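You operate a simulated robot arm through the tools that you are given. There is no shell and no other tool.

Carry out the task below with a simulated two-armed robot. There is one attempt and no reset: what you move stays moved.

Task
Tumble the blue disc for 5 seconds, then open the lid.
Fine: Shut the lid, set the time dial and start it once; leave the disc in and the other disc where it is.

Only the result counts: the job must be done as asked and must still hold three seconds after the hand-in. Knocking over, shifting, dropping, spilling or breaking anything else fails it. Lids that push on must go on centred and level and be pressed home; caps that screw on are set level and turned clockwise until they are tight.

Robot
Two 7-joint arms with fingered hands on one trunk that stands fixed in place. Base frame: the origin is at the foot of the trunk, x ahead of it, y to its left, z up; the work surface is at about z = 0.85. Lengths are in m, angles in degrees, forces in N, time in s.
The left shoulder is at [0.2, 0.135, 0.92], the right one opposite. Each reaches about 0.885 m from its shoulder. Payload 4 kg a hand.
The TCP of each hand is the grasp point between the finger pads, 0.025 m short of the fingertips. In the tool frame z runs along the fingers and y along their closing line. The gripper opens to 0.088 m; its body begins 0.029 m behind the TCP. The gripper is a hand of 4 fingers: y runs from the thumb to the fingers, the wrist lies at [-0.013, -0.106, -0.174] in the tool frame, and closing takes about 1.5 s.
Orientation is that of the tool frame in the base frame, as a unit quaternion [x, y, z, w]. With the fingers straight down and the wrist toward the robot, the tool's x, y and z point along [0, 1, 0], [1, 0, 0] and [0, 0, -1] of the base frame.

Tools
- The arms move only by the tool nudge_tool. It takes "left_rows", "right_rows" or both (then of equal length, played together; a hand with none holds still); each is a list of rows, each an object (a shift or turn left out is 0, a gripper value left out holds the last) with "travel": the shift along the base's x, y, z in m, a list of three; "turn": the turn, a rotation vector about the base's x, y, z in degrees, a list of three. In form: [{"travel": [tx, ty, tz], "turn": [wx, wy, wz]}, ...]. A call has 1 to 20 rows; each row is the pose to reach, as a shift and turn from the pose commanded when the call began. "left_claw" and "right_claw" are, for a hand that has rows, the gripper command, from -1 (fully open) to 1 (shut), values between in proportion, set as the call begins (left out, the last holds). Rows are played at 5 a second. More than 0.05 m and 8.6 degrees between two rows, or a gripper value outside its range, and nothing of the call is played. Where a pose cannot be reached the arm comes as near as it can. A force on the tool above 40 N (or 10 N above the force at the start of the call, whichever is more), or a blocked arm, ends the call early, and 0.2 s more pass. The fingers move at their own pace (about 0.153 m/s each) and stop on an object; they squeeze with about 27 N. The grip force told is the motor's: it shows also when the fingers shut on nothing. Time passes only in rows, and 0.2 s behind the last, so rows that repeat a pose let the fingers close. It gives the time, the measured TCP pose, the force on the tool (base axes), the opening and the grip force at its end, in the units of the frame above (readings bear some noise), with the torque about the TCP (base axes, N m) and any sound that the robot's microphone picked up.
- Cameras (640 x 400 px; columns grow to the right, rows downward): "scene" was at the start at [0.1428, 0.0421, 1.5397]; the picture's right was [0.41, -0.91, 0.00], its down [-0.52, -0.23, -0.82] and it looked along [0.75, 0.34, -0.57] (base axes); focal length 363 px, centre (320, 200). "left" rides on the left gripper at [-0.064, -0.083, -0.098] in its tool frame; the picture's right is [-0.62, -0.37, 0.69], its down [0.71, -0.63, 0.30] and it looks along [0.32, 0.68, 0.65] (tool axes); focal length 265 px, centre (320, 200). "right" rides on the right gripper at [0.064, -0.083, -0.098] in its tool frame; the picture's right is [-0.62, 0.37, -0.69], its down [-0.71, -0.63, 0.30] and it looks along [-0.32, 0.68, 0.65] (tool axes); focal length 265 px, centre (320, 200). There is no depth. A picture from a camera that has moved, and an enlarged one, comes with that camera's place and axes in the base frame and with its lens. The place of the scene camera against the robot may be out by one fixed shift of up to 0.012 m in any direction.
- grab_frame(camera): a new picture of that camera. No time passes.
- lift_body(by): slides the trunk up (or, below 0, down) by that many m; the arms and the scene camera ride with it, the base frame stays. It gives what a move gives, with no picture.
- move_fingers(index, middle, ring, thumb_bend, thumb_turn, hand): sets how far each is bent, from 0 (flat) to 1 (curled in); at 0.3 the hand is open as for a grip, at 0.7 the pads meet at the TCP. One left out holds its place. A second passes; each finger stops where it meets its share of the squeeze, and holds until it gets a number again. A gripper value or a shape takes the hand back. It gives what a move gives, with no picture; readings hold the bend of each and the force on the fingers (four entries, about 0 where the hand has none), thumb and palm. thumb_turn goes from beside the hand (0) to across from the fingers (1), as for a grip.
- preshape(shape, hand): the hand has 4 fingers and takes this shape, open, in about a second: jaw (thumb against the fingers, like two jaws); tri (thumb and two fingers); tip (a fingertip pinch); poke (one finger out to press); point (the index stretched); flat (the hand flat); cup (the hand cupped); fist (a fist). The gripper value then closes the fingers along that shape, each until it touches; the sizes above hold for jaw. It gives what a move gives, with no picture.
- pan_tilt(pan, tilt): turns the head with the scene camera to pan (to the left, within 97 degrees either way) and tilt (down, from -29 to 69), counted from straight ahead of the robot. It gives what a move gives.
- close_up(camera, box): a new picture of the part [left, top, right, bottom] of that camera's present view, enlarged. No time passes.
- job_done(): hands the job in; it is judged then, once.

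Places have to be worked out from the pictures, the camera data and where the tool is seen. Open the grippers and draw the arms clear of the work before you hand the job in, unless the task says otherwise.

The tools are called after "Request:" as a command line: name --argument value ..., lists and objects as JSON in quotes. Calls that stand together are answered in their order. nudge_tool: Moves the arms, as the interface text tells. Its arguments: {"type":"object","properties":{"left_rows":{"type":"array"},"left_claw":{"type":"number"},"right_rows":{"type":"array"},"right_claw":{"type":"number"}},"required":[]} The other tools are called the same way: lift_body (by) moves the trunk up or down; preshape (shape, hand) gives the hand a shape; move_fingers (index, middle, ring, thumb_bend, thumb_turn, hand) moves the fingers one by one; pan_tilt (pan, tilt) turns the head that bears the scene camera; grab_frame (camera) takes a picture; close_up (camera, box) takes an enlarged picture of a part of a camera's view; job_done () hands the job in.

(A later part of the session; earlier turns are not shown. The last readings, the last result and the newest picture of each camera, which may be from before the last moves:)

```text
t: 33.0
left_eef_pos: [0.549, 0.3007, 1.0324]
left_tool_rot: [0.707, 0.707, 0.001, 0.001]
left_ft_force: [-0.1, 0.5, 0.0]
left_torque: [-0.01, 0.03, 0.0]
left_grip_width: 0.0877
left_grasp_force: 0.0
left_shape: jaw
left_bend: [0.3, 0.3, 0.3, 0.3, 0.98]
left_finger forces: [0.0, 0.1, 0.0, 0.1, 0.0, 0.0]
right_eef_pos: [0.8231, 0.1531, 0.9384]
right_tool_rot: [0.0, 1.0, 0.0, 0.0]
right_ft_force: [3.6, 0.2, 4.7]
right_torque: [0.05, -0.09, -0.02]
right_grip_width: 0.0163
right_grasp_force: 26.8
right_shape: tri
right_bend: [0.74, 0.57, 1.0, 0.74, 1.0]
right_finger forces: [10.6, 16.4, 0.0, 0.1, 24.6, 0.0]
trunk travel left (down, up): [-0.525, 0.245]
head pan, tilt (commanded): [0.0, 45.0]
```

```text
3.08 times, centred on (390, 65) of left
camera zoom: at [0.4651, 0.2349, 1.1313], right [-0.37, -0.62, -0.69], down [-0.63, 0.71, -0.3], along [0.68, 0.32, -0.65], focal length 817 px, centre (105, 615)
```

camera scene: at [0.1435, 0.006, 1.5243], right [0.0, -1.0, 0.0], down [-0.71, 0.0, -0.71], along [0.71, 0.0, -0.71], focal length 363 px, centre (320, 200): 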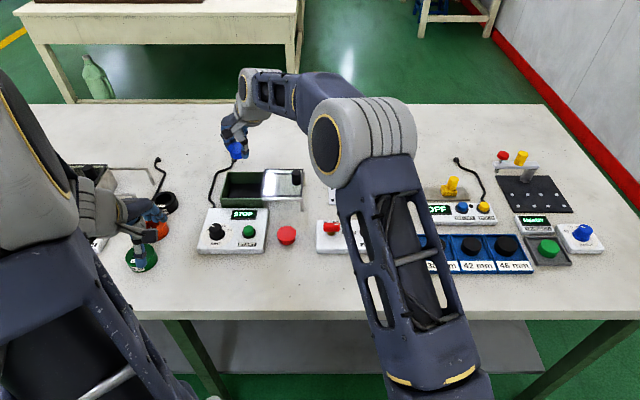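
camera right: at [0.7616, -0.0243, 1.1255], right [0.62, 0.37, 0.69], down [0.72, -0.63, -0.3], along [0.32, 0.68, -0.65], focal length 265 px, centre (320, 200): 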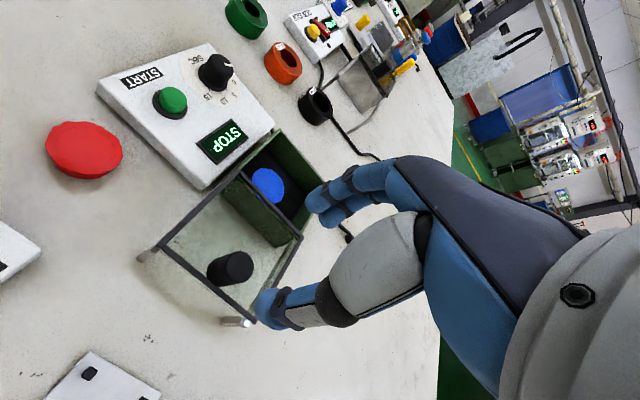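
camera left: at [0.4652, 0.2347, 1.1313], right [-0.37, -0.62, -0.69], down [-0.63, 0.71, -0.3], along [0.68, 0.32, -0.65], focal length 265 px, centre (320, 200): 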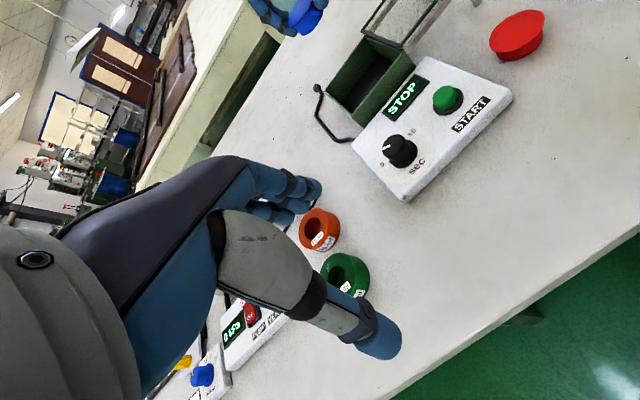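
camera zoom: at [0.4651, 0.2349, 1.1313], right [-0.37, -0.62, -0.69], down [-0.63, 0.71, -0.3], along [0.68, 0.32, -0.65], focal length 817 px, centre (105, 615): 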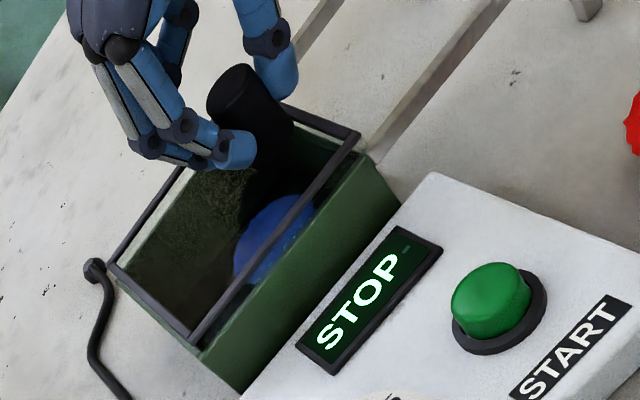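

The lid now looks nearly aligned with the box, with no stop force yet. I zoom in on the left edge to judge the remaining gap.

Request:
close_up --camera "left" --box '[325, 40, 415, 130]'

Request:
close_up --camera "scene" --box '[210, 155, 280, 210]'

Request:
grab_frame --camera "right"

```text
4.44 times, centred on (370, 85) of left
camera zoom: at [0.4651, 0.2349, 1.1313], right [-0.37, -0.62, -0.69], down [-0.63, 0.71, -0.3], along [0.68, 0.32, -0.65], focal length 1180 px, centre (98, 711)
```

zoom: 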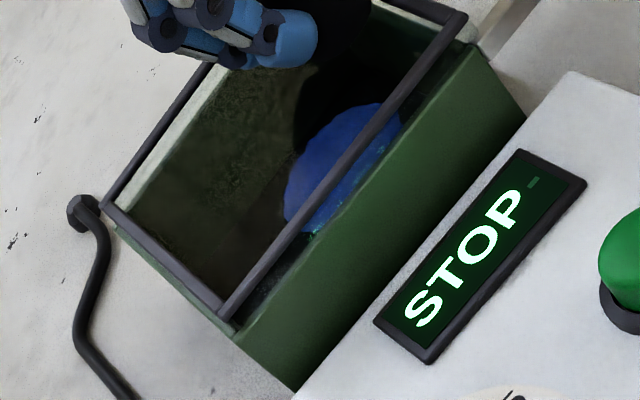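

```text
7.27 times, centred on (245, 182) of scene
camera zoom: at [0.1435, 0.0062, 1.5243], right [0.0, -1.0, 0.0], down [-0.71, 0.0, -0.71], along [0.71, 0.0, -0.71], focal length 2640 px, centre (866, 327)
```

zoom: 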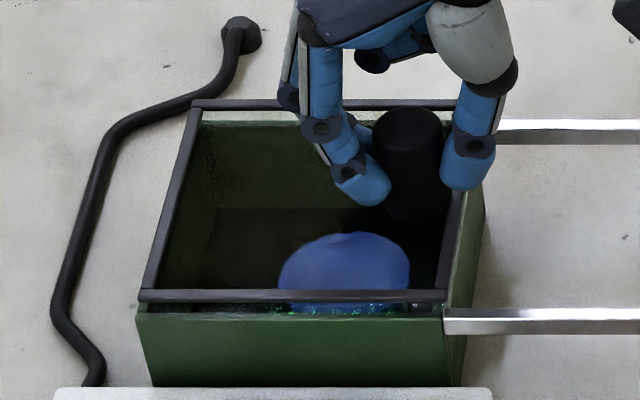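

```text
taken
camera right: at [0.7592, 0.0695, 1.038], right [0.62, 0.37, 0.69], down [0.71, -0.63, -0.3], along [0.32, 0.68, -0.65], focal length 265 px, centre (320, 200)
```

right: 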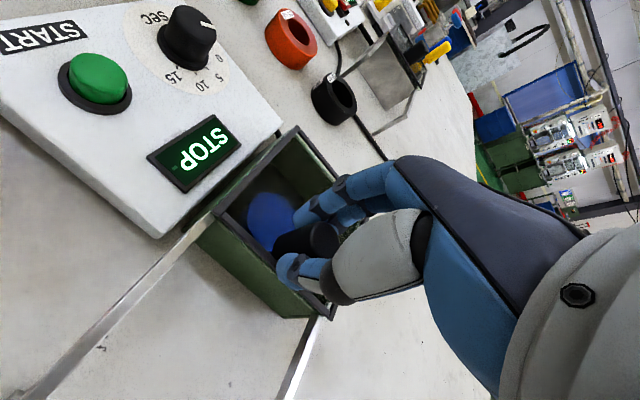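

Lid and box edges look aligned within 1–2 mm. I push 2–4 mm further gently to feel for the stop.

Request:
nudge_tool --right_rows '[{"travel": [0, 0.001, 0]}, {"travel": [0, 0.002, 0]}, {"travel": [0, 0.003, 0]}, {"travel": [0, 0.003, 0]}]'

Request:
close_up --camera "scene" --box '[210, 155, 280, 210]'

```text
t: 34.0
left_eef_pos: [0.5485, 0.3003, 1.0331]
left_tool_rot: [0.707, 0.707, 0.0, 0.0]
left_ft_force: [-0.7, -0.2, 0.7]
left_torque: [-0.02, 0.01, 0.0]
left_grip_width: 0.0879
left_grasp_force: 0.0
left_shape: jaw
left_bend: [0.3, 0.3, 0.3, 0.3, 0.98]
left_finger forces: [0.0, 0.0, 0.0, 0.0, 0.0, 0.0]
right_eef_pos: [0.8239, 0.1549, 0.9392]
right_tool_rot: [0.0, 1.0, 0.0, 0.0]
right_ft_force: [2.5, -0.1, 3.4]
right_torque: [-0.01, -0.05, -0.05]
right_grip_width: 0.0163
right_grasp_force: 27.1
right_shape: tri
right_bend: [0.74, 0.57, 1.0, 0.74, 1.0]
right_finger forces: [11.2, 15.5, 0.0, 0.0, 25.4, 0.0]
trunk travel left (down, up): [-0.525, 0.245]
head pan, tilt (commanded): [0.0, 45.0]
```

```text
7.27 times, centred on (245, 182) of scene
camera zoom: at [0.1435, 0.0062, 1.5243], right [0.0, -1.0, 0.0], down [-0.71, 0.0, -0.71], along [0.71, 0.0, -0.71], focal length 2640 px, centre (866, 327)
```

zoom: 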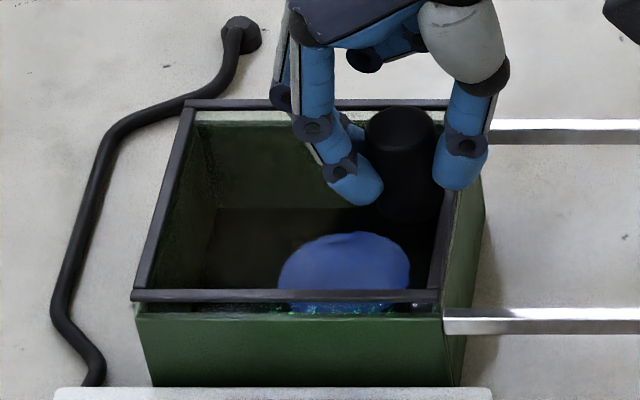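

No stop yet, and the lid moved freely another 2.5 mm. I keep going in 1 mm steps to find the end stop.

Request:
nudge_tool --right_rows '[{"travel": [0, 0.001, 0]}, {"travel": [0, 0.002, 0]}, {"travel": [0, 0.003, 0]}, {"travel": [0, 0.003, 0]}]'

Request:
close_up --camera "scene" --box '[210, 155, 280, 210]'

Request:
close_up --camera "left" --box '[325, 40, 415, 130]'

```text
t: 35.0
left_eef_pos: [0.5497, 0.2986, 1.0339]
left_tool_rot: [0.708, 0.707, 0.0, 0.0]
left_ft_force: [0.2, -0.4, -0.3]
left_torque: [0.0, 0.02, 0.02]
left_grip_width: 0.0876
left_grasp_force: 0.1
left_shape: jaw
left_bend: [0.3, 0.3, 0.3, 0.3, 0.98]
left_finger forces: [0.0, 0.1, 0.0, 0.1, 0.0, 0.0]
right_eef_pos: [0.8235, 0.1583, 0.9387]
right_tool_rot: [0.0, 1.0, -0.001, 0.0]
right_ft_force: [-2.8, -10.0, 3.2]
right_torque: [-0.21, 0.03, 0.02]
right_grip_width: 0.0159
right_grasp_force: 27.1
right_shape: tri
right_bend: [0.74, 0.58, 1.0, 0.74, 1.0]
right_finger forces: [10.9, 11.6, 0.0, 0.1, 30.7, 0.1]
trunk travel left (down, up): [-0.525, 0.245]
head pan, tilt (commanded): [0.0, 45.0]
```

```text
7.27 times, centred on (245, 182) of scene
camera zoom: at [0.1433, 0.0058, 1.5243], right [0.0, -1.0, 0.0], down [-0.71, 0.0, -0.71], along [0.71, 0.0, -0.71], focal length 2640 px, centre (866, 327)
```

zoom: 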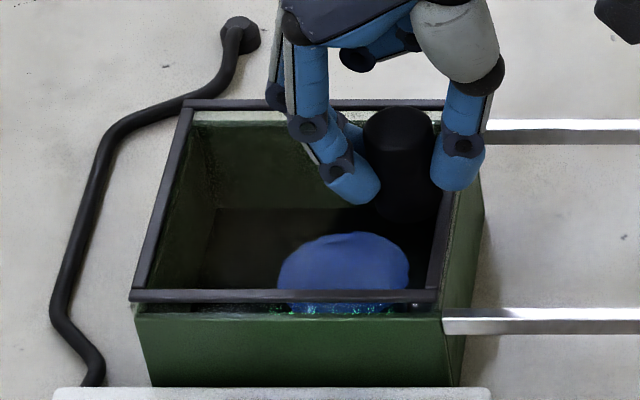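

```text
4.44 times, centred on (370, 85) of left
camera zoom: at [0.465, 0.2346, 1.1314], right [-0.37, -0.62, -0.69], down [-0.63, 0.71, -0.3], along [0.68, 0.32, -0.65], focal length 1180 px, centre (98, 711)
```

zoom: 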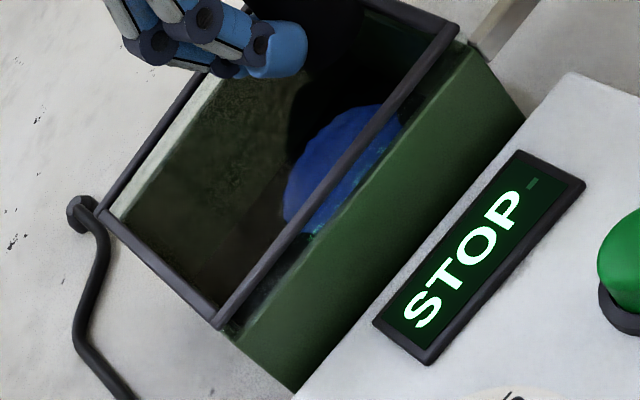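

A 10 N reaction shows the lid has met its stop: it is shut. I open the fingers to release the knob and rise clear.

Request:
nudge_tool --right_claw -0.25 --right_rows '[{"travel": [0, 0, 0]}, {"travel": [0, 0, 0]}, {"travel": [0, 0, 0]}, {"travel": [0, 0, 0]}, {"travel": [0, 0, 0]}]'

Request:
close_up --camera "scene" --box '[210, 155, 280, 210]'

```text
t: 36.2
left_eef_pos: [0.5496, 0.3005, 1.0323]
left_tool_rot: [0.707, 0.707, 0.001, 0.0]
left_ft_force: [-0.5, 0.1, -0.8]
left_torque: [-0.02, 0.01, -0.02]
left_grip_width: 0.0877
left_grasp_force: 0.1
left_shape: jaw
left_bend: [0.3, 0.3, 0.3, 0.3, 0.98]
left_finger forces: [0.0, 0.0, 0.0, 0.0, 0.0, 0.1]
right_eef_pos: [0.8235, 0.1592, 0.9385]
right_tool_rot: [0.0, 1.0, 0.0, -0.001]
right_ft_force: [-1.0, 0.0, -0.5]
right_torque: [-0.02, 0.03, 0.04]
right_grip_width: 0.0547
right_grasp_force: 0.2
right_shape: tri
right_bend: [0.73, 0.4, 0.99, 0.63, 1.0]
right_finger forces: [0.0, 0.0, 0.1, 0.0, 0.0, 0.0]
trunk travel left (down, up): [-0.525, 0.245]
head pan, tilt (commanded): [0.0, 45.0]
```

```text
7.27 times, centred on (245, 182) of scene
camera zoom: at [0.1435, 0.0062, 1.5243], right [0.0, -1.0, 0.0], down [-0.71, 0.0, -0.71], along [0.71, 0.0, -0.71], focal length 2640 px, centre (866, 327)
```

zoom: 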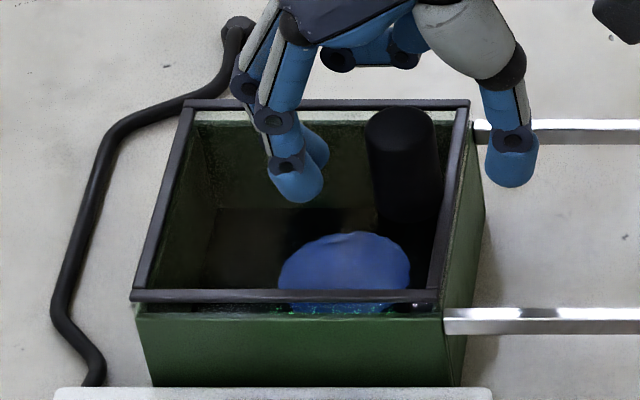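

The knob is free and the lid stays shut. I raise the right hand and park it to the right over the open rails.

Request:
nudge_tool --right_rows '[{"travel": [0, 0, 0.03]}, {"travel": [0, 0, 0.065]}, {"travel": [0, -0.02, 0.1]}, {"travel": [0, -0.06, 0.12]}, {"travel": [0, -0.1, 0.13]}, {"travel": [0, -0.14, 0.13]}]'

Request:
grab_frame --camera "right"

Request:
grab_frame --camera "scene"

```text
t: 37.6
left_eef_pos: [0.5492, 0.3012, 1.0322]
left_tool_rot: [0.707, 0.707, 0.0, -0.001]
left_ft_force: [0.5, -0.8, -0.5]
left_torque: [-0.02, 0.02, -0.04]
left_grip_width: 0.0878
left_grasp_force: 0.1
left_shape: jaw
left_bend: [0.3, 0.3, 0.3, 0.3, 0.98]
left_finger forces: [0.0, 0.1, 0.0, 0.0, 0.1, 0.0]
right_eef_pos: [0.824, 0.0178, 1.0684]
right_tool_rot: [0.0, 1.0, 0.001, 0.001]
right_ft_force: [-0.2, -0.3, -0.1]
right_torque: [0.0, 0.0, 0.03]
right_grip_width: 0.0543
right_grasp_force: 0.1
right_shape: tri
right_bend: [0.73, 0.4, 0.99, 0.63, 1.0]
right_finger forces: [0.0, 0.0, 0.0, 0.1, 0.0, 0.1]
trunk travel left (down, up): [-0.525, 0.245]
head pan, tilt (commanded): [0.0, 45.0]
```

```text
taken
camera right: at [0.7602, -0.0648, 1.1685], right [0.62, 0.37, 0.69], down [0.71, -0.63, -0.3], along [0.32, 0.68, -0.65], focal length 265 px, centre (320, 200)
```

right: 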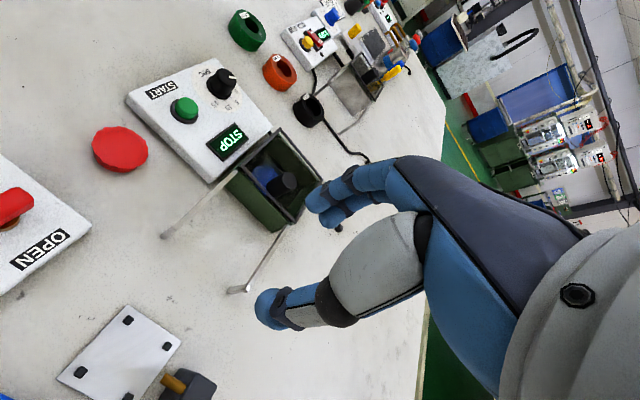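

```text
taken
camera scene: at [0.1435, 0.0066, 1.5242], right [0.0, -1.0, 0.0], down [-0.71, 0.0, -0.71], along [0.71, 0.0, -0.71], focal length 363 px, centre (320, 200)
```

scene: 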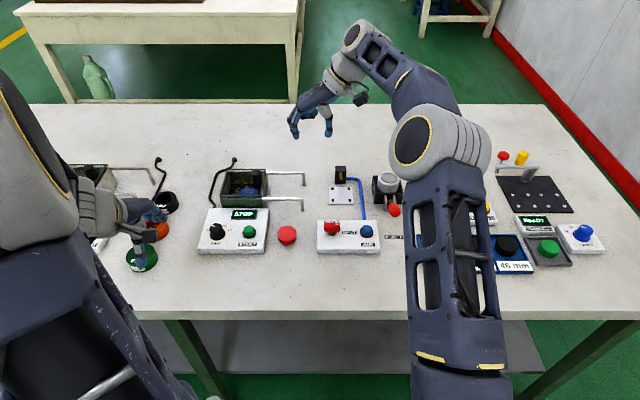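

Now the dial: I zoom on it from both hand cameras to triangulate its position and pointer.

Request:
close_up --camera "right" --box '[180, 50, 280, 140]'

Request:
close_up --camera "left" --box '[350, 90, 470, 200]'

```text
4.44 times, centred on (230, 95) of right
camera zoom: at [0.7602, -0.0648, 1.1685], right [0.62, 0.37, 0.69], down [0.71, -0.63, -0.3], along [0.32, 0.68, -0.65], focal length 1180 px, centre (720, 667)
```

zoom: 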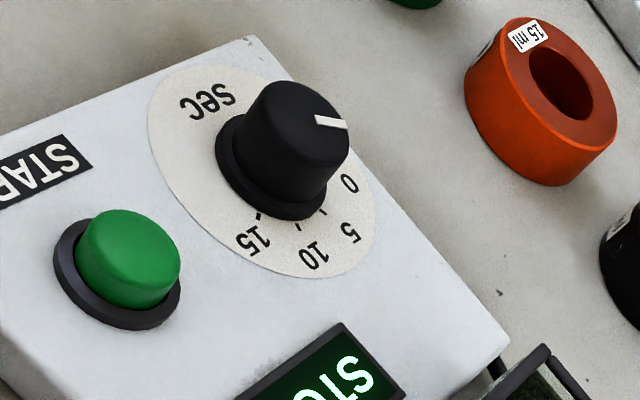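

```text
3.64 times, centred on (410, 145) of left
camera zoom: at [0.465, 0.2355, 1.1312], right [-0.37, -0.62, -0.69], down [-0.63, 0.71, -0.3], along [0.68, 0.32, -0.65], focal length 965 px, centre (-7, 400)
```

zoom: 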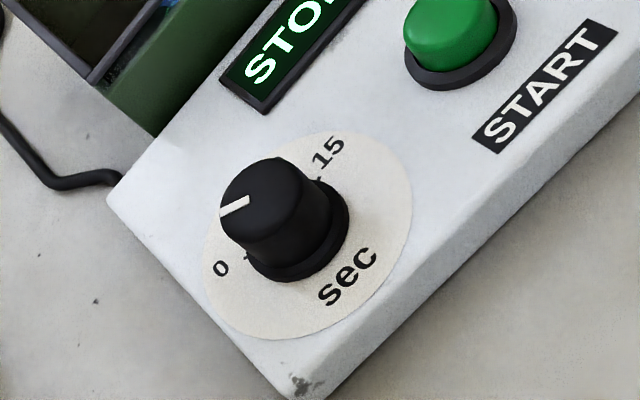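

Triangulation gives the panel at z ≈ 0.870, the dial axis at about (0.678, 0.2365) and the knob top at z ≈ 0.896. The pointer sits at 0 (60°) and 5 lies at 20°, so I need 40° clockwise. I shape the left hand and move it above the dial.

Request:
preshape --hand "left" --shape "tri"

Request:
nudge_tool --left_claw -0.25 --left_rows '[{"travel": [0.03, -0.015, -0.01]}, {"travel": [0.06, -0.03, -0.025]}, {"travel": [0.09, -0.045, -0.04]}, {"travel": [0.115, -0.055, -0.055]}, {"travel": [0.129, -0.0635, -0.07]}, {"travel": [0.129, -0.0635, -0.07]}]'

Request:
grab_frame --camera "left"

Request:
close_up --camera "right" --box '[150, 40, 310, 170]'

Request:
close_up --camera "scene" --box '[170, 160, 300, 260]'

```text
t: 38.5
left_eef_pos: [0.5473, 0.3008, 1.0326]
left_tool_rot: [0.707, 0.707, 0.001, 0.0]
left_ft_force: [0.3, -0.1, -1.0]
left_torque: [-0.02, 0.0, -0.01]
left_grip_width: 0.0874
left_grasp_force: 0.0
left_shape: tri
left_bend: [0.3, 0.3, 0.99, 0.3, 0.98]
left_finger forces: [0.1, 0.1, 0.0, 0.0, 0.0, 0.0]
right_eef_pos: [0.8242, 0.0175, 1.0687]
right_tool_rot: [0.0, 1.0, 0.0, 0.0]
right_ft_force: [-0.6, 1.2, -0.1]
right_torque: [0.01, 0.0, 0.02]
right_grip_width: 0.0548
right_grasp_force: 0.1
right_shape: tri
right_bend: [0.73, 0.4, 0.99, 0.63, 1.0]
right_finger forces: [0.0, 0.0, 0.0, 0.0, 0.1, 0.1]
trunk travel left (down, up): [-0.525, 0.245]
head pan, tilt (commanded): [0.0, 45.0]
```

```text
t: 39.9
left_eef_pos: [0.6792, 0.2351, 0.9638]
left_tool_rot: [0.707, 0.707, 0.0, -0.001]
left_ft_force: [-0.8, -0.4, 0.4]
left_torque: [-0.03, 0.02, -0.01]
left_grip_width: 0.0555
left_grasp_force: 0.1
left_shape: tri
left_bend: [0.73, 0.39, 0.99, 0.63, 1.0]
left_finger forces: [0.1, 0.0, 0.0, 0.0, 0.0, 0.1]
right_eef_pos: [0.8246, 0.0169, 1.0693]
right_tool_rot: [0.0, 1.0, 0.0, 0.0]
right_ft_force: [-0.3, -0.2, -0.4]
right_torque: [0.01, 0.01, -0.02]
right_grip_width: 0.0544
right_grasp_force: 0.0
right_shape: tri
right_bend: [0.73, 0.4, 0.99, 0.63, 1.0]
right_finger forces: [0.0, 0.0, 0.1, 0.0, 0.0, 0.0]
trunk travel left (down, up): [-0.525, 0.245]
head pan, tilt (commanded): [0.0, 45.0]
```

```text
taken
camera left: at [0.5951, 0.1709, 1.0614], right [-0.37, -0.62, -0.69], down [-0.63, 0.71, -0.3], along [0.68, 0.32, -0.65], focal length 265 px, centre (320, 200)
```

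left: 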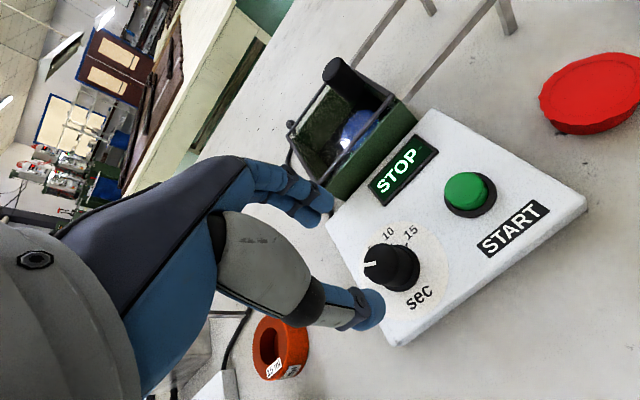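

```text
3.08 times, centred on (230, 105) of right
camera zoom: at [0.7602, -0.0652, 1.1684], right [0.62, 0.37, 0.69], down [0.71, -0.63, -0.3], along [0.32, 0.68, -0.65], focal length 817 px, centre (597, 492)
```

zoom: 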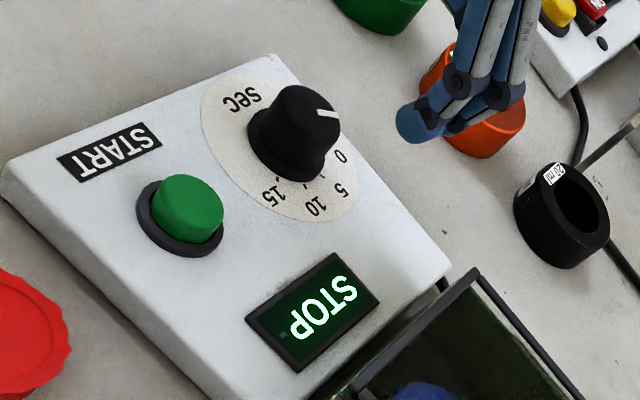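

```text
4.00 times, centred on (235, 210) of scene
camera zoom: at [0.1434, 0.0062, 1.5243], right [0.0, -1.0, 0.0], down [-0.71, 0.0, -0.71], along [0.71, 0.0, -0.71], focal length 1452 px, centre (660, 160)
```

zoom: 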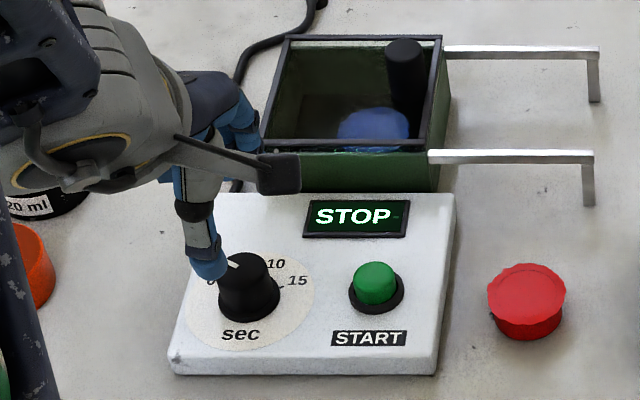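

The left hand is above the dial. I zoom with its camera to refine the knob's position relative to the TCP before descending.

Request:
close_up --camera "left" --box '[270, 170, 470, 340]'

```text
2.35 times, centred on (370, 255) of left
camera zoom: at [0.5951, 0.1709, 1.0614], right [-0.37, -0.62, -0.69], down [-0.63, 0.71, -0.3], along [0.68, 0.32, -0.65], focal length 624 px, centre (202, 71)
```

zoom: 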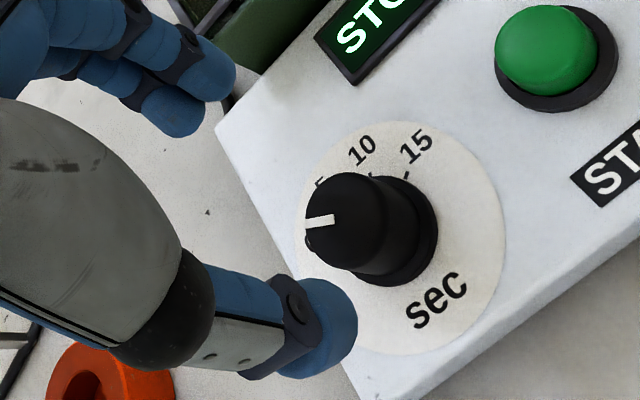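

The knob axis is at about (0.6775, 0.2367) and the TCP at (0.678, 0.235). I correct by 1.8 mm in y and descend until the fingertips are beside the knob, just above the panel.

Request:
nudge_tool --left_rows '[{"travel": [-0.0005, 0.0018, -0.02]}, {"travel": [-0.0005, 0.0018, -0.04]}, {"travel": [-0.0005, 0.0018, -0.054]}]'

Request:
close_up --camera "left" --box '[250, 150, 450, 320]'

Request:
close_up --camera "right" --box '[170, 40, 290, 150]'

Request:
close_up --camera "scene" --box '[190, 190, 280, 260]'

```text
t: 40.7
left_eef_pos: [0.6794, 0.2394, 0.9089]
left_tool_rot: [0.707, 0.707, -0.001, 0.0]
left_ft_force: [-1.1, -0.3, -0.4]
left_torque: [0.01, -0.01, 0.03]
left_grip_width: 0.0552
left_grasp_force: 0.1
left_shape: tri
left_bend: [0.73, 0.39, 0.99, 0.63, 1.0]
left_finger forces: [0.0, 0.0, 0.0, 0.0, 0.1, 0.1]
right_eef_pos: [0.8246, 0.019, 1.0693]
right_tool_rot: [0.001, 1.0, 0.0, 0.001]
right_ft_force: [-0.2, -0.3, 0.0]
right_torque: [0.0, -0.02, 0.02]
right_grip_width: 0.0547
right_grasp_force: 0.1
right_shape: tri
right_bend: [0.73, 0.4, 0.99, 0.63, 1.0]
right_finger forces: [0.1, 0.0, 0.0, 0.0, 0.0, 0.0]
trunk travel left (down, up): [-0.525, 0.245]
head pan, tilt (commanded): [0.0, 45.0]
```

```text
2.35 times, centred on (350, 235) of left
camera zoom: at [0.5943, 0.1734, 1.0075], right [-0.37, -0.62, -0.69], down [-0.63, 0.71, -0.3], along [0.68, 0.32, -0.65], focal length 624 px, centre (249, 118)
```

zoom: 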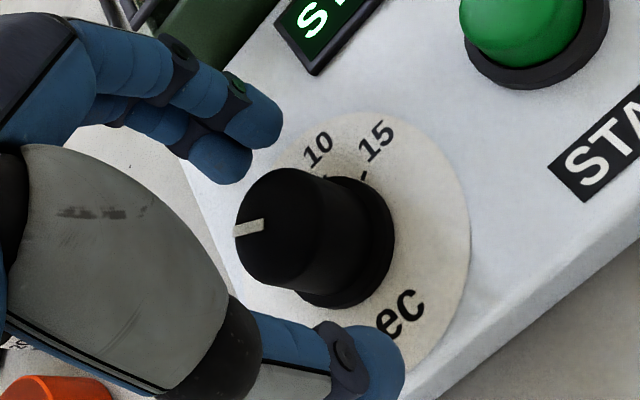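

```text
3.64 times, centred on (230, 95) of right
camera zoom: at [0.7602, -0.065, 1.1685], right [0.62, 0.37, 0.69], down [0.71, -0.63, -0.3], along [0.32, 0.68, -0.65], focal length 965 px, centre (647, 582)
```

zoom: 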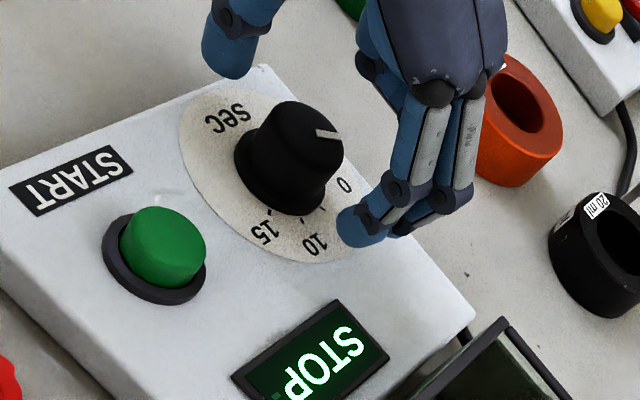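

```text
5.71 times, centred on (235, 225) of scene
camera zoom: at [0.1433, 0.0063, 1.5243], right [0.0, -1.0, 0.0], down [-0.71, 0.0, -0.71], along [0.71, 0.0, -0.71], focal length 2074 px, centre (806, 57)
```

zoom: 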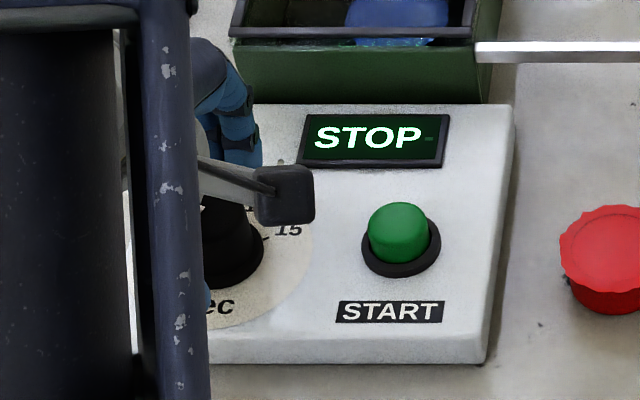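

Knob and TCP agree within 1 mm. I lower another 7 mm so the tips sit at mid-knob, then close on the dial.

Request:
nudge_tool --left_rows '[{"travel": [0, -0.0005, -0.004]}, {"travel": [0, -0.0005, -0.007]}]'

Request:
nudge_tool --left_claw 1.0 --left_rows '[{"travel": [0, 0, 0]}, {"travel": [0, 0, 0]}, {"travel": [0, 0, 0]}, {"travel": [0, 0, 0]}, {"travel": [0, 0, 0]}, {"travel": [0, 0, 0]}, {"travel": [0, 0, 0]}, {"travel": [0, 0, 0]}]'

Request:
close_up --camera "left" --box '[250, 150, 450, 320]'

Request:
close_up --camera "right" --box '[170, 40, 290, 150]'

```text
t: 41.3
left_eef_pos: [0.6781, 0.2372, 0.901]
left_tool_rot: [0.707, 0.707, 0.0, 0.0]
left_ft_force: [0.8, -0.1, -0.1]
left_torque: [-0.02, 0.01, -0.02]
left_grip_width: 0.0555
left_grasp_force: 0.0
left_shape: tri
left_bend: [0.73, 0.39, 0.99, 0.63, 1.0]
left_finger forces: [0.1, 0.0, 0.0, 0.0, 0.1, 0.0]
right_eef_pos: [0.8239, 0.0187, 1.0684]
right_tool_rot: [0.0, 1.0, 0.0, 0.0]
right_ft_force: [-0.4, -1.2, -0.3]
right_torque: [-0.01, -0.03, -0.02]
right_grip_width: 0.0546
right_grasp_force: 0.0
right_shape: tri
right_bend: [0.73, 0.4, 0.99, 0.63, 1.0]
right_finger forces: [0.0, 0.0, 0.0, 0.1, 0.0, 0.1]
trunk travel left (down, up): [-0.525, 0.245]
head pan, tilt (commanded): [0.0, 45.0]
```

```text
t: 43.1
left_eef_pos: [0.6776, 0.2362, 0.9028]
left_tool_rot: [0.707, 0.707, 0.0, 0.0]
left_ft_force: [-2.3, -1.3, -3.4]
left_torque: [-0.05, 0.07, -0.01]
left_grip_width: 0.0212
left_grasp_force: 27.4
left_shape: tri
left_bend: [0.74, 0.55, 1.0, 0.74, 1.0]
left_finger forces: [11.5, 11.9, 0.1, 0.0, 25.0, 0.0]
right_eef_pos: [0.8233, 0.018, 1.0683]
right_tool_rot: [0.0, 1.0, 0.0, 0.0]
right_ft_force: [-0.1, -0.4, -0.5]
right_torque: [0.0, -0.01, 0.01]
right_grip_width: 0.0548
right_grasp_force: 0.1
right_shape: tri
right_bend: [0.73, 0.4, 0.99, 0.63, 1.0]
right_finger forces: [0.0, 0.0, 0.0, 0.1, 0.1, 0.1]
trunk travel left (down, up): [-0.525, 0.245]
head pan, tilt (commanded): [0.0, 45.0]
```

```text
2.35 times, centred on (350, 235) of left
camera zoom: at [0.5938, 0.1725, 1.0002], right [-0.37, -0.62, -0.69], down [-0.63, 0.71, -0.3], along [0.68, 0.32, -0.65], focal length 624 px, centre (249, 118)
```

zoom: 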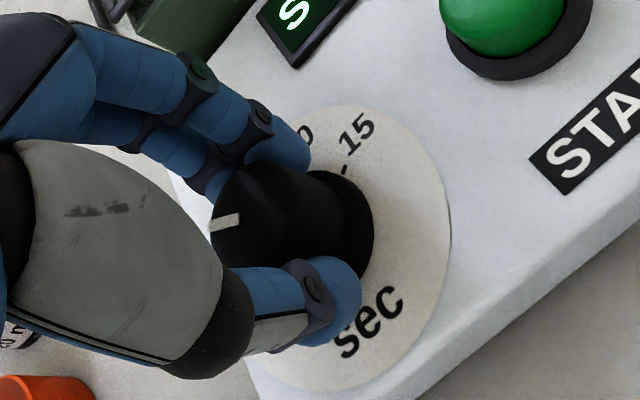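

```text
3.64 times, centred on (230, 95) of right
camera zoom: at [0.7603, -0.0652, 1.1683], right [0.62, 0.37, 0.69], down [0.71, -0.63, -0.3], along [0.32, 0.68, -0.65], focal length 965 px, centre (647, 582)
```

zoom: 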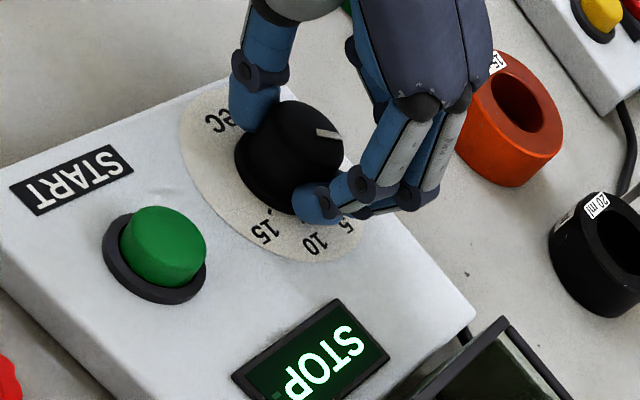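

The dial is gripped firmly. I turn it 40° clockwise (−40° about z) in small steps.

Request:
nudge_tool --left_rows '[{"turn": [0, 0, -4]}, {"turn": [0, 0, -8]}, {"turn": [0, 0, -12]}, {"turn": [0, 0, -16]}, {"turn": [0, 0, -20]}, {"turn": [0, 0, -24]}, {"turn": [0, 0, -28]}, {"turn": [0, 0, -32]}, {"turn": [0, 0, -36]}, {"turn": [0, 0, -40]}, {"turn": [0, 0, -40]}]'

Request:
close_up --camera "right" --box '[180, 50, 280, 140]'

Request:
close_up --camera "left" --box '[250, 150, 450, 320]'

```text
t: 45.5
left_eef_pos: [0.6781, 0.2379, 0.9027]
left_tool_rot: [0.906, 0.423, 0.001, 0.0]
left_ft_force: [-2.2, 5.9, -1.1]
left_torque: [0.08, 0.04, 0.06]
left_grip_width: 0.0209
left_grasp_force: 26.8
left_shape: tri
left_bend: [0.74, 0.55, 1.0, 0.74, 1.0]
left_finger forces: [10.7, 13.3, 0.0, 0.0, 27.6, 0.1]
right_eef_pos: [0.8234, 0.0185, 1.0688]
right_tool_rot: [0.0, 1.0, 0.0, 0.001]
right_ft_force: [0.0, 0.8, -0.3]
right_torque: [0.02, 0.0, -0.01]
right_grip_width: 0.0546
right_grasp_force: 0.0
right_shape: tri
right_bend: [0.73, 0.4, 0.99, 0.63, 1.0]
right_finger forces: [0.0, 0.0, 0.0, 0.0, 0.0, 0.0]
trunk travel left (down, up): [-0.525, 0.245]
head pan, tilt (commanded): [0.0, 45.0]
```

```text
4.44 times, centred on (230, 95) of right
camera zoom: at [0.7603, -0.065, 1.1684], right [0.62, 0.37, 0.69], down [0.71, -0.63, -0.3], along [0.32, 0.68, -0.65], focal length 1180 px, centre (720, 667)
```

zoom: 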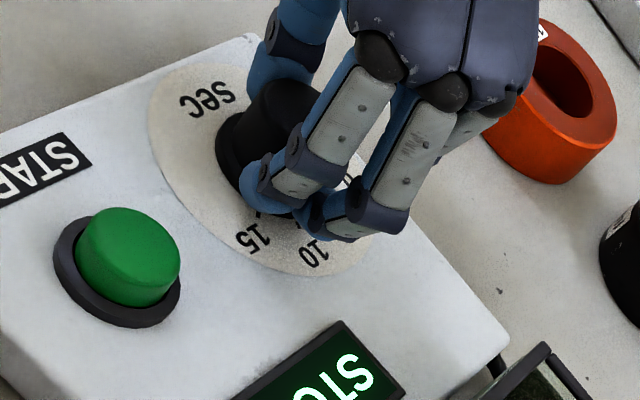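

```text
2.35 times, centred on (350, 235) of left
camera zoom: at [0.572, 0.2417, 1.0], right [-0.68, -0.24, -0.69], down [-0.02, 0.95, -0.3], along [0.73, -0.19, -0.65], focal length 624 px, centre (249, 118)
```

zoom: 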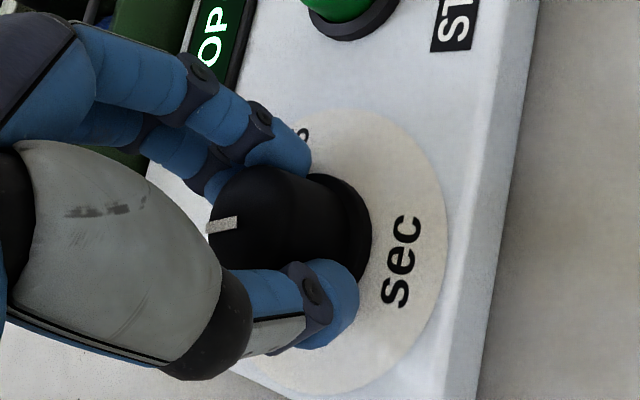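

The knob turned with the hand (pointer unchanged relative to the fingers). I release, rise, and check the pointer.

Request:
nudge_tool --left_claw -0.25 --left_rows '[{"travel": [0, 0, 0]}, {"travel": [0, 0, 0]}, {"travel": [0, 0, 0]}, {"travel": [0, 0, 0]}, {"travel": [0, 0, 0.02]}, {"travel": [0, 0, 0.05]}, {"travel": [0, 0, 0.08]}, {"travel": [-0.03, 0.03, 0.1]}, {"travel": [-0.06, 0.06, 0.11]}]'

Request:
close_up --camera "right" --box '[180, 50, 280, 140]'

Request:
grab_frame --camera "left"

Request:
close_up --camera "scene" --box '[190, 190, 280, 260]'

```text
t: 47.5
left_eef_pos: [0.6164, 0.2975, 1.0121]
left_tool_rot: [0.907, 0.422, 0.001, -0.001]
left_ft_force: [0.6, -0.3, 0.2]
left_torque: [0.04, 0.0, 0.0]
left_grip_width: 0.0547
left_grasp_force: 0.0
left_shape: tri
left_bend: [0.73, 0.4, 0.99, 0.63, 1.0]
left_finger forces: [0.0, 0.0, 0.0, 0.0, 0.0, 0.0]
right_eef_pos: [0.8245, 0.0174, 1.0669]
right_tool_rot: [0.0, 1.0, 0.0, 0.0]
right_ft_force: [-0.1, -0.3, -0.5]
right_torque: [-0.01, 0.03, -0.07]
right_grip_width: 0.0546
right_grasp_force: 0.1
right_shape: tri
right_bend: [0.73, 0.4, 0.99, 0.63, 1.0]
right_finger forces: [0.0, 0.0, 0.0, 0.0, 0.0, 0.0]
trunk travel left (down, up): [-0.525, 0.245]
head pan, tilt (commanded): [0.0, 45.0]
```

```text
4.44 times, centred on (230, 95) of right
camera zoom: at [0.7605, -0.0657, 1.1682], right [0.62, 0.37, 0.69], down [0.71, -0.63, -0.3], along [0.32, 0.68, -0.65], focal length 1180 px, centre (720, 667)
```

zoom: 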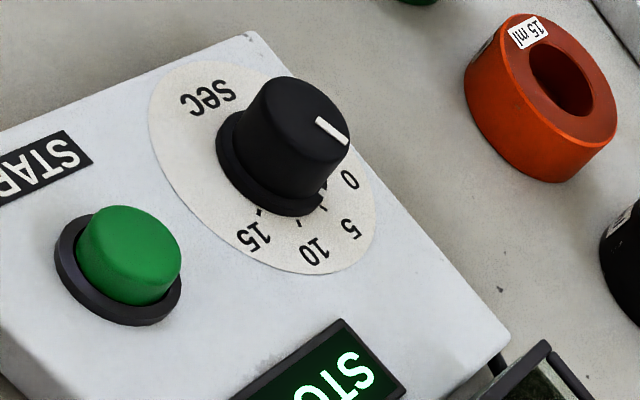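

```text
taken
camera left: at [0.5113, 0.301, 1.1109], right [-0.68, -0.24, -0.69], down [-0.02, 0.95, -0.3], along [0.73, -0.19, -0.65], focal length 265 px, centre (320, 200)
```

left: 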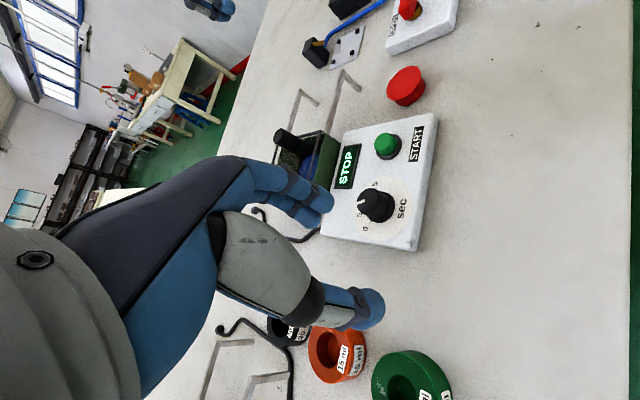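

```text
5.71 times, centred on (235, 225) of scene
camera zoom: at [0.1438, 0.0059, 1.5242], right [0.0, -1.0, 0.0], down [-0.71, 0.0, -0.71], along [0.71, 0.0, -0.71], focal length 2074 px, centre (806, 57)
```

zoom: 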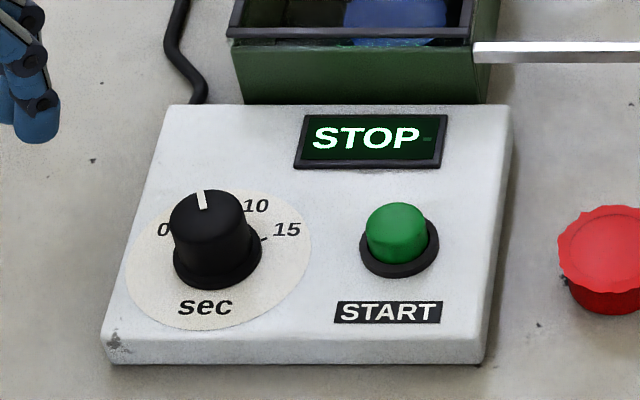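

The pointer now seems near 5. I zoom in more closely from all three cameras to measure its angle.

Request:
close_up --camera "right" --box '[220, 60, 270, 105]'

Request:
close_up --camera "left" --box '[345, 170, 415, 240]'

Request:
close_up --camera "scene" --box '[200, 215, 245, 250]'

```text
8.89 times, centred on (245, 82) of right
camera zoom: at [0.7605, -0.0657, 1.1682], right [0.62, 0.37, 0.69], down [0.71, -0.63, -0.3], along [0.32, 0.68, -0.65], focal length 2359 px, centre (987, 1244)
```

zoom: 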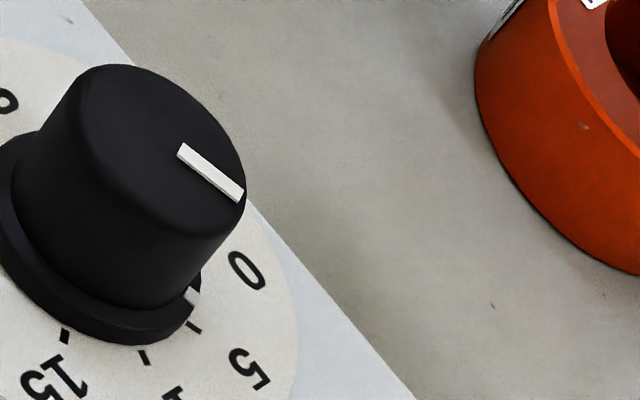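

```text
5.71 times, centred on (380, 205) of left
camera zoom: at [0.5113, 0.301, 1.1109], right [-0.68, -0.24, -0.69], down [-0.02, 0.95, -0.3], along [0.73, -0.19, -0.65], focal length 1517 px, centre (-23, 171)
```

zoom: 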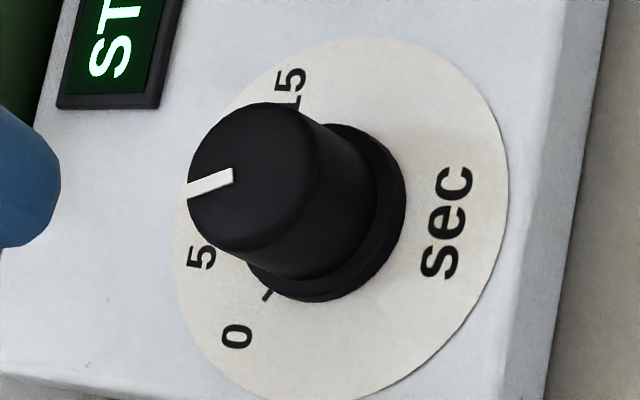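

```text
11.43 times, centred on (222, 232) of scene
camera zoom: at [0.1438, 0.0059, 1.5242], right [0.0, -1.0, 0.0], down [-0.71, 0.0, -0.71], along [0.71, 0.0, -0.71], focal length 4148 px, centre (1434, -171)
```

zoom: 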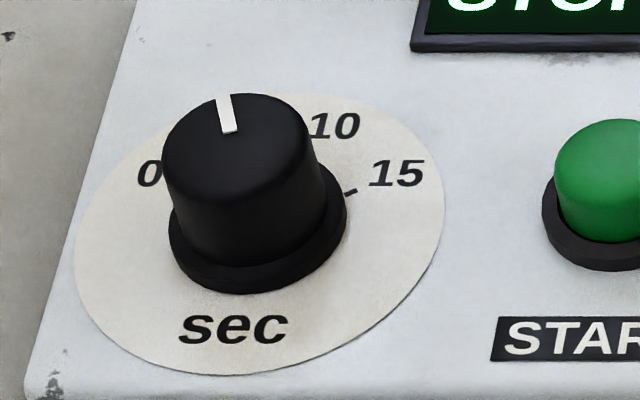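

Measured from three cameras, the pointer is at about 21°, against tick 5 at 20°, so the dial is set to 5 s. Next I bring the left hand back to zero yaw with fingertips closed together, above the START button at about (0.682, 0.163, top z ≈ 0.885).

Request:
nudge_tool --left_claw 1.0 --left_rows '[{"travel": [0.005, -0.02, 0.0], "turn": [0, 0, 7]}, {"travel": [0.015, -0.045, 0.0], "turn": [0, 0, 14]}, {"travel": [0.03, -0.07, 0.0], "turn": [0, 0, 21]}, {"travel": [0.045, -0.095, 0.0], "turn": [0, 0, 28]}, {"travel": [0.055, -0.12, 0.0], "turn": [0, 0, 35]}, {"travel": [0.0656, -0.1345, -0.01], "turn": [0, 0, 40]}, {"travel": [0.0656, -0.1345, -0.03], "turn": [0, 0, 40]}, {"travel": [0.0656, -0.1345, -0.05], "turn": [0, 0, 40]}, {"travel": [0.0656, -0.1345, -0.05], "turn": [0, 0, 40]}]'

Request:
grab_frame --camera "left"

Request:
close_up --camera "right" --box '[130, 40, 290, 170]'

Request:
close_up --camera "scene" --box '[190, 160, 300, 260]'

```text
t: 49.5
left_eef_pos: [0.6834, 0.1645, 0.9621]
left_tool_rot: [0.707, 0.707, 0.0, 0.0]
left_ft_force: [-0.8, 0.1, 0.4]
left_torque: [0.02, -0.01, -0.01]
left_grip_width: 0.0
left_grasp_force: 27.0
left_shape: tri
left_bend: [0.7, 0.7, 1.0, 0.35, 1.0]
left_finger forces: [0.0, 0.0, 0.0, 0.0, 0.1, 0.1]
right_eef_pos: [0.8246, 0.0178, 1.0688]
right_tool_rot: [0.0, 1.0, 0.0, 0.001]
right_ft_force: [0.6, 0.4, -0.4]
right_torque: [-0.01, -0.03, 0.02]
right_grip_width: 0.0548
right_grasp_force: 0.1
right_shape: tri
right_bend: [0.73, 0.4, 0.99, 0.63, 1.0]
right_finger forces: [0.0, 0.0, 0.1, 0.0, 0.0, 0.1]
trunk travel left (down, up): [-0.525, 0.245]
head pan, tilt (commanded): [0.0, 45.0]
```

```text
taken
camera left: at [0.5994, 0.0983, 1.0603], right [-0.37, -0.62, -0.69], down [-0.63, 0.71, -0.3], along [0.68, 0.32, -0.65], focal length 265 px, centre (320, 200)
```

left: 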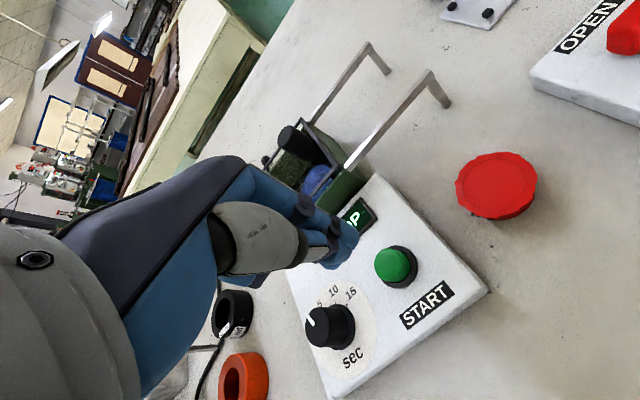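

```text
3.08 times, centred on (210, 105) of right
camera zoom: at [0.7602, -0.0652, 1.1684], right [0.62, 0.37, 0.69], down [0.71, -0.63, -0.3], along [0.32, 0.68, -0.65], focal length 817 px, centre (658, 492)
```

zoom: 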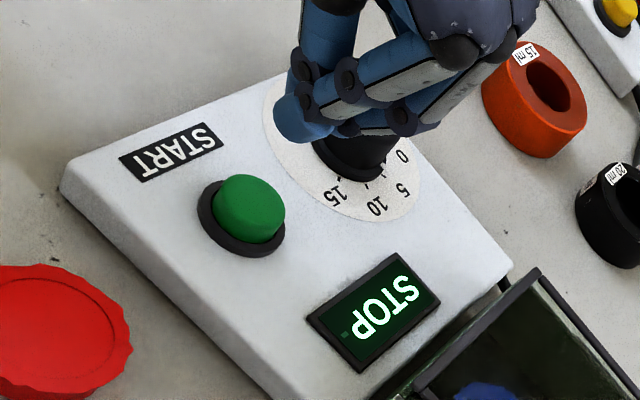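

```text
4.00 times, centred on (245, 210) of scene
camera zoom: at [0.1435, 0.0062, 1.5243], right [0.0, -1.0, 0.0], down [-0.71, 0.0, -0.71], along [0.71, 0.0, -0.71], focal length 1452 px, centre (620, 160)
```

zoom: 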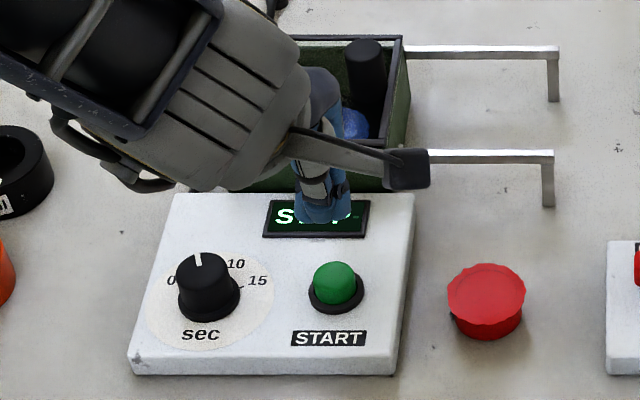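

The closed tips sit at the TCP axis. I zoom with the left camera to refine the button's location relative to the tips.

Request:
close_up --camera "left" --box '[290, 180, 450, 320]'

```text
2.86 times, centred on (370, 250) of left
camera zoom: at [0.5994, 0.0983, 1.0603], right [-0.37, -0.62, -0.69], down [-0.63, 0.71, -0.3], along [0.68, 0.32, -0.65], focal length 758 px, centre (177, 57)
```

zoom: 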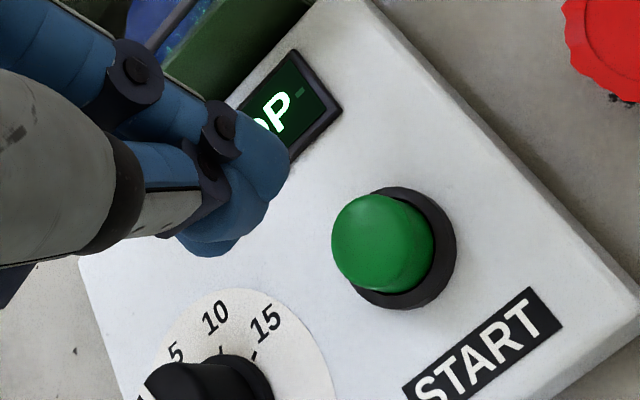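

The button is at (0.683, 0.1635) and the TCP is within 1 mm of it. I descend to just above the button top.

Request:
nudge_tool --left_rows '[{"travel": [0.0, 0.0, -0.02]}, {"travel": [0.0, 0.0, -0.035]}, {"travel": [0.0, 0.0, -0.045]}]'

Request:
close_up --camera "right" --box '[130, 40, 290, 170]'

Request:
close_up --camera "scene" --box '[190, 160, 300, 260]'

```text
t: 50.3
left_eef_pos: [0.6823, 0.1634, 0.9161]
left_tool_rot: [0.707, 0.707, -0.001, 0.0]
left_ft_force: [-0.6, -0.7, -0.5]
left_torque: [0.0, -0.02, -0.04]
left_grip_width: 0.0
left_grasp_force: 27.1
left_shape: tri
left_bend: [0.7, 0.7, 1.0, 0.35, 1.0]
left_finger forces: [0.0, 0.0, 0.1, 0.0, 0.0, 0.1]
right_eef_pos: [0.8241, 0.0181, 1.0691]
right_tool_rot: [0.0, 1.0, 0.001, -0.001]
right_ft_force: [0.0, 0.0, -0.1]
right_torque: [-0.02, -0.02, 0.0]
right_grip_width: 0.0547
right_grasp_force: 0.1
right_shape: tri
right_bend: [0.73, 0.4, 0.99, 0.63, 1.0]
right_finger forces: [0.1, 0.0, 0.0, 0.1, 0.0, 0.0]
trunk travel left (down, up): [-0.525, 0.245]
head pan, tilt (commanded): [0.0, 45.0]
```

```text
3.08 times, centred on (210, 105) of right
camera zoom: at [0.7602, -0.0652, 1.1684], right [0.62, 0.37, 0.69], down [0.71, -0.63, -0.3], along [0.32, 0.68, -0.65], focal length 817 px, centre (658, 492)
```

zoom: 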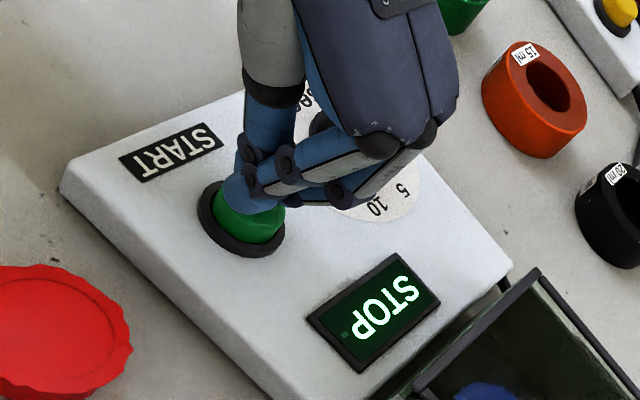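

```text
4.00 times, centred on (245, 210) of scene
camera zoom: at [0.1434, 0.0062, 1.5243], right [0.0, -1.0, 0.0], down [-0.71, 0.0, -0.71], along [0.71, 0.0, -0.71], focal length 1452 px, centre (620, 160)
```

zoom: 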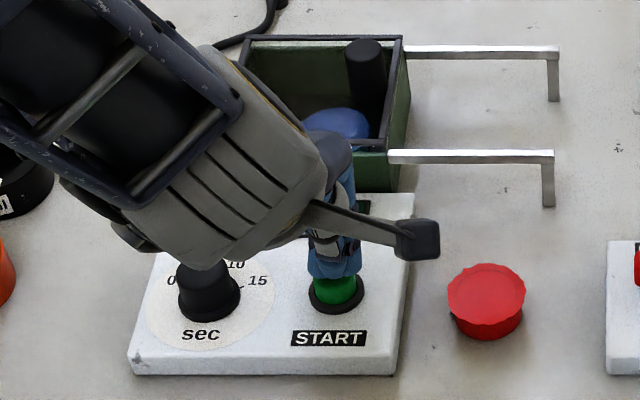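

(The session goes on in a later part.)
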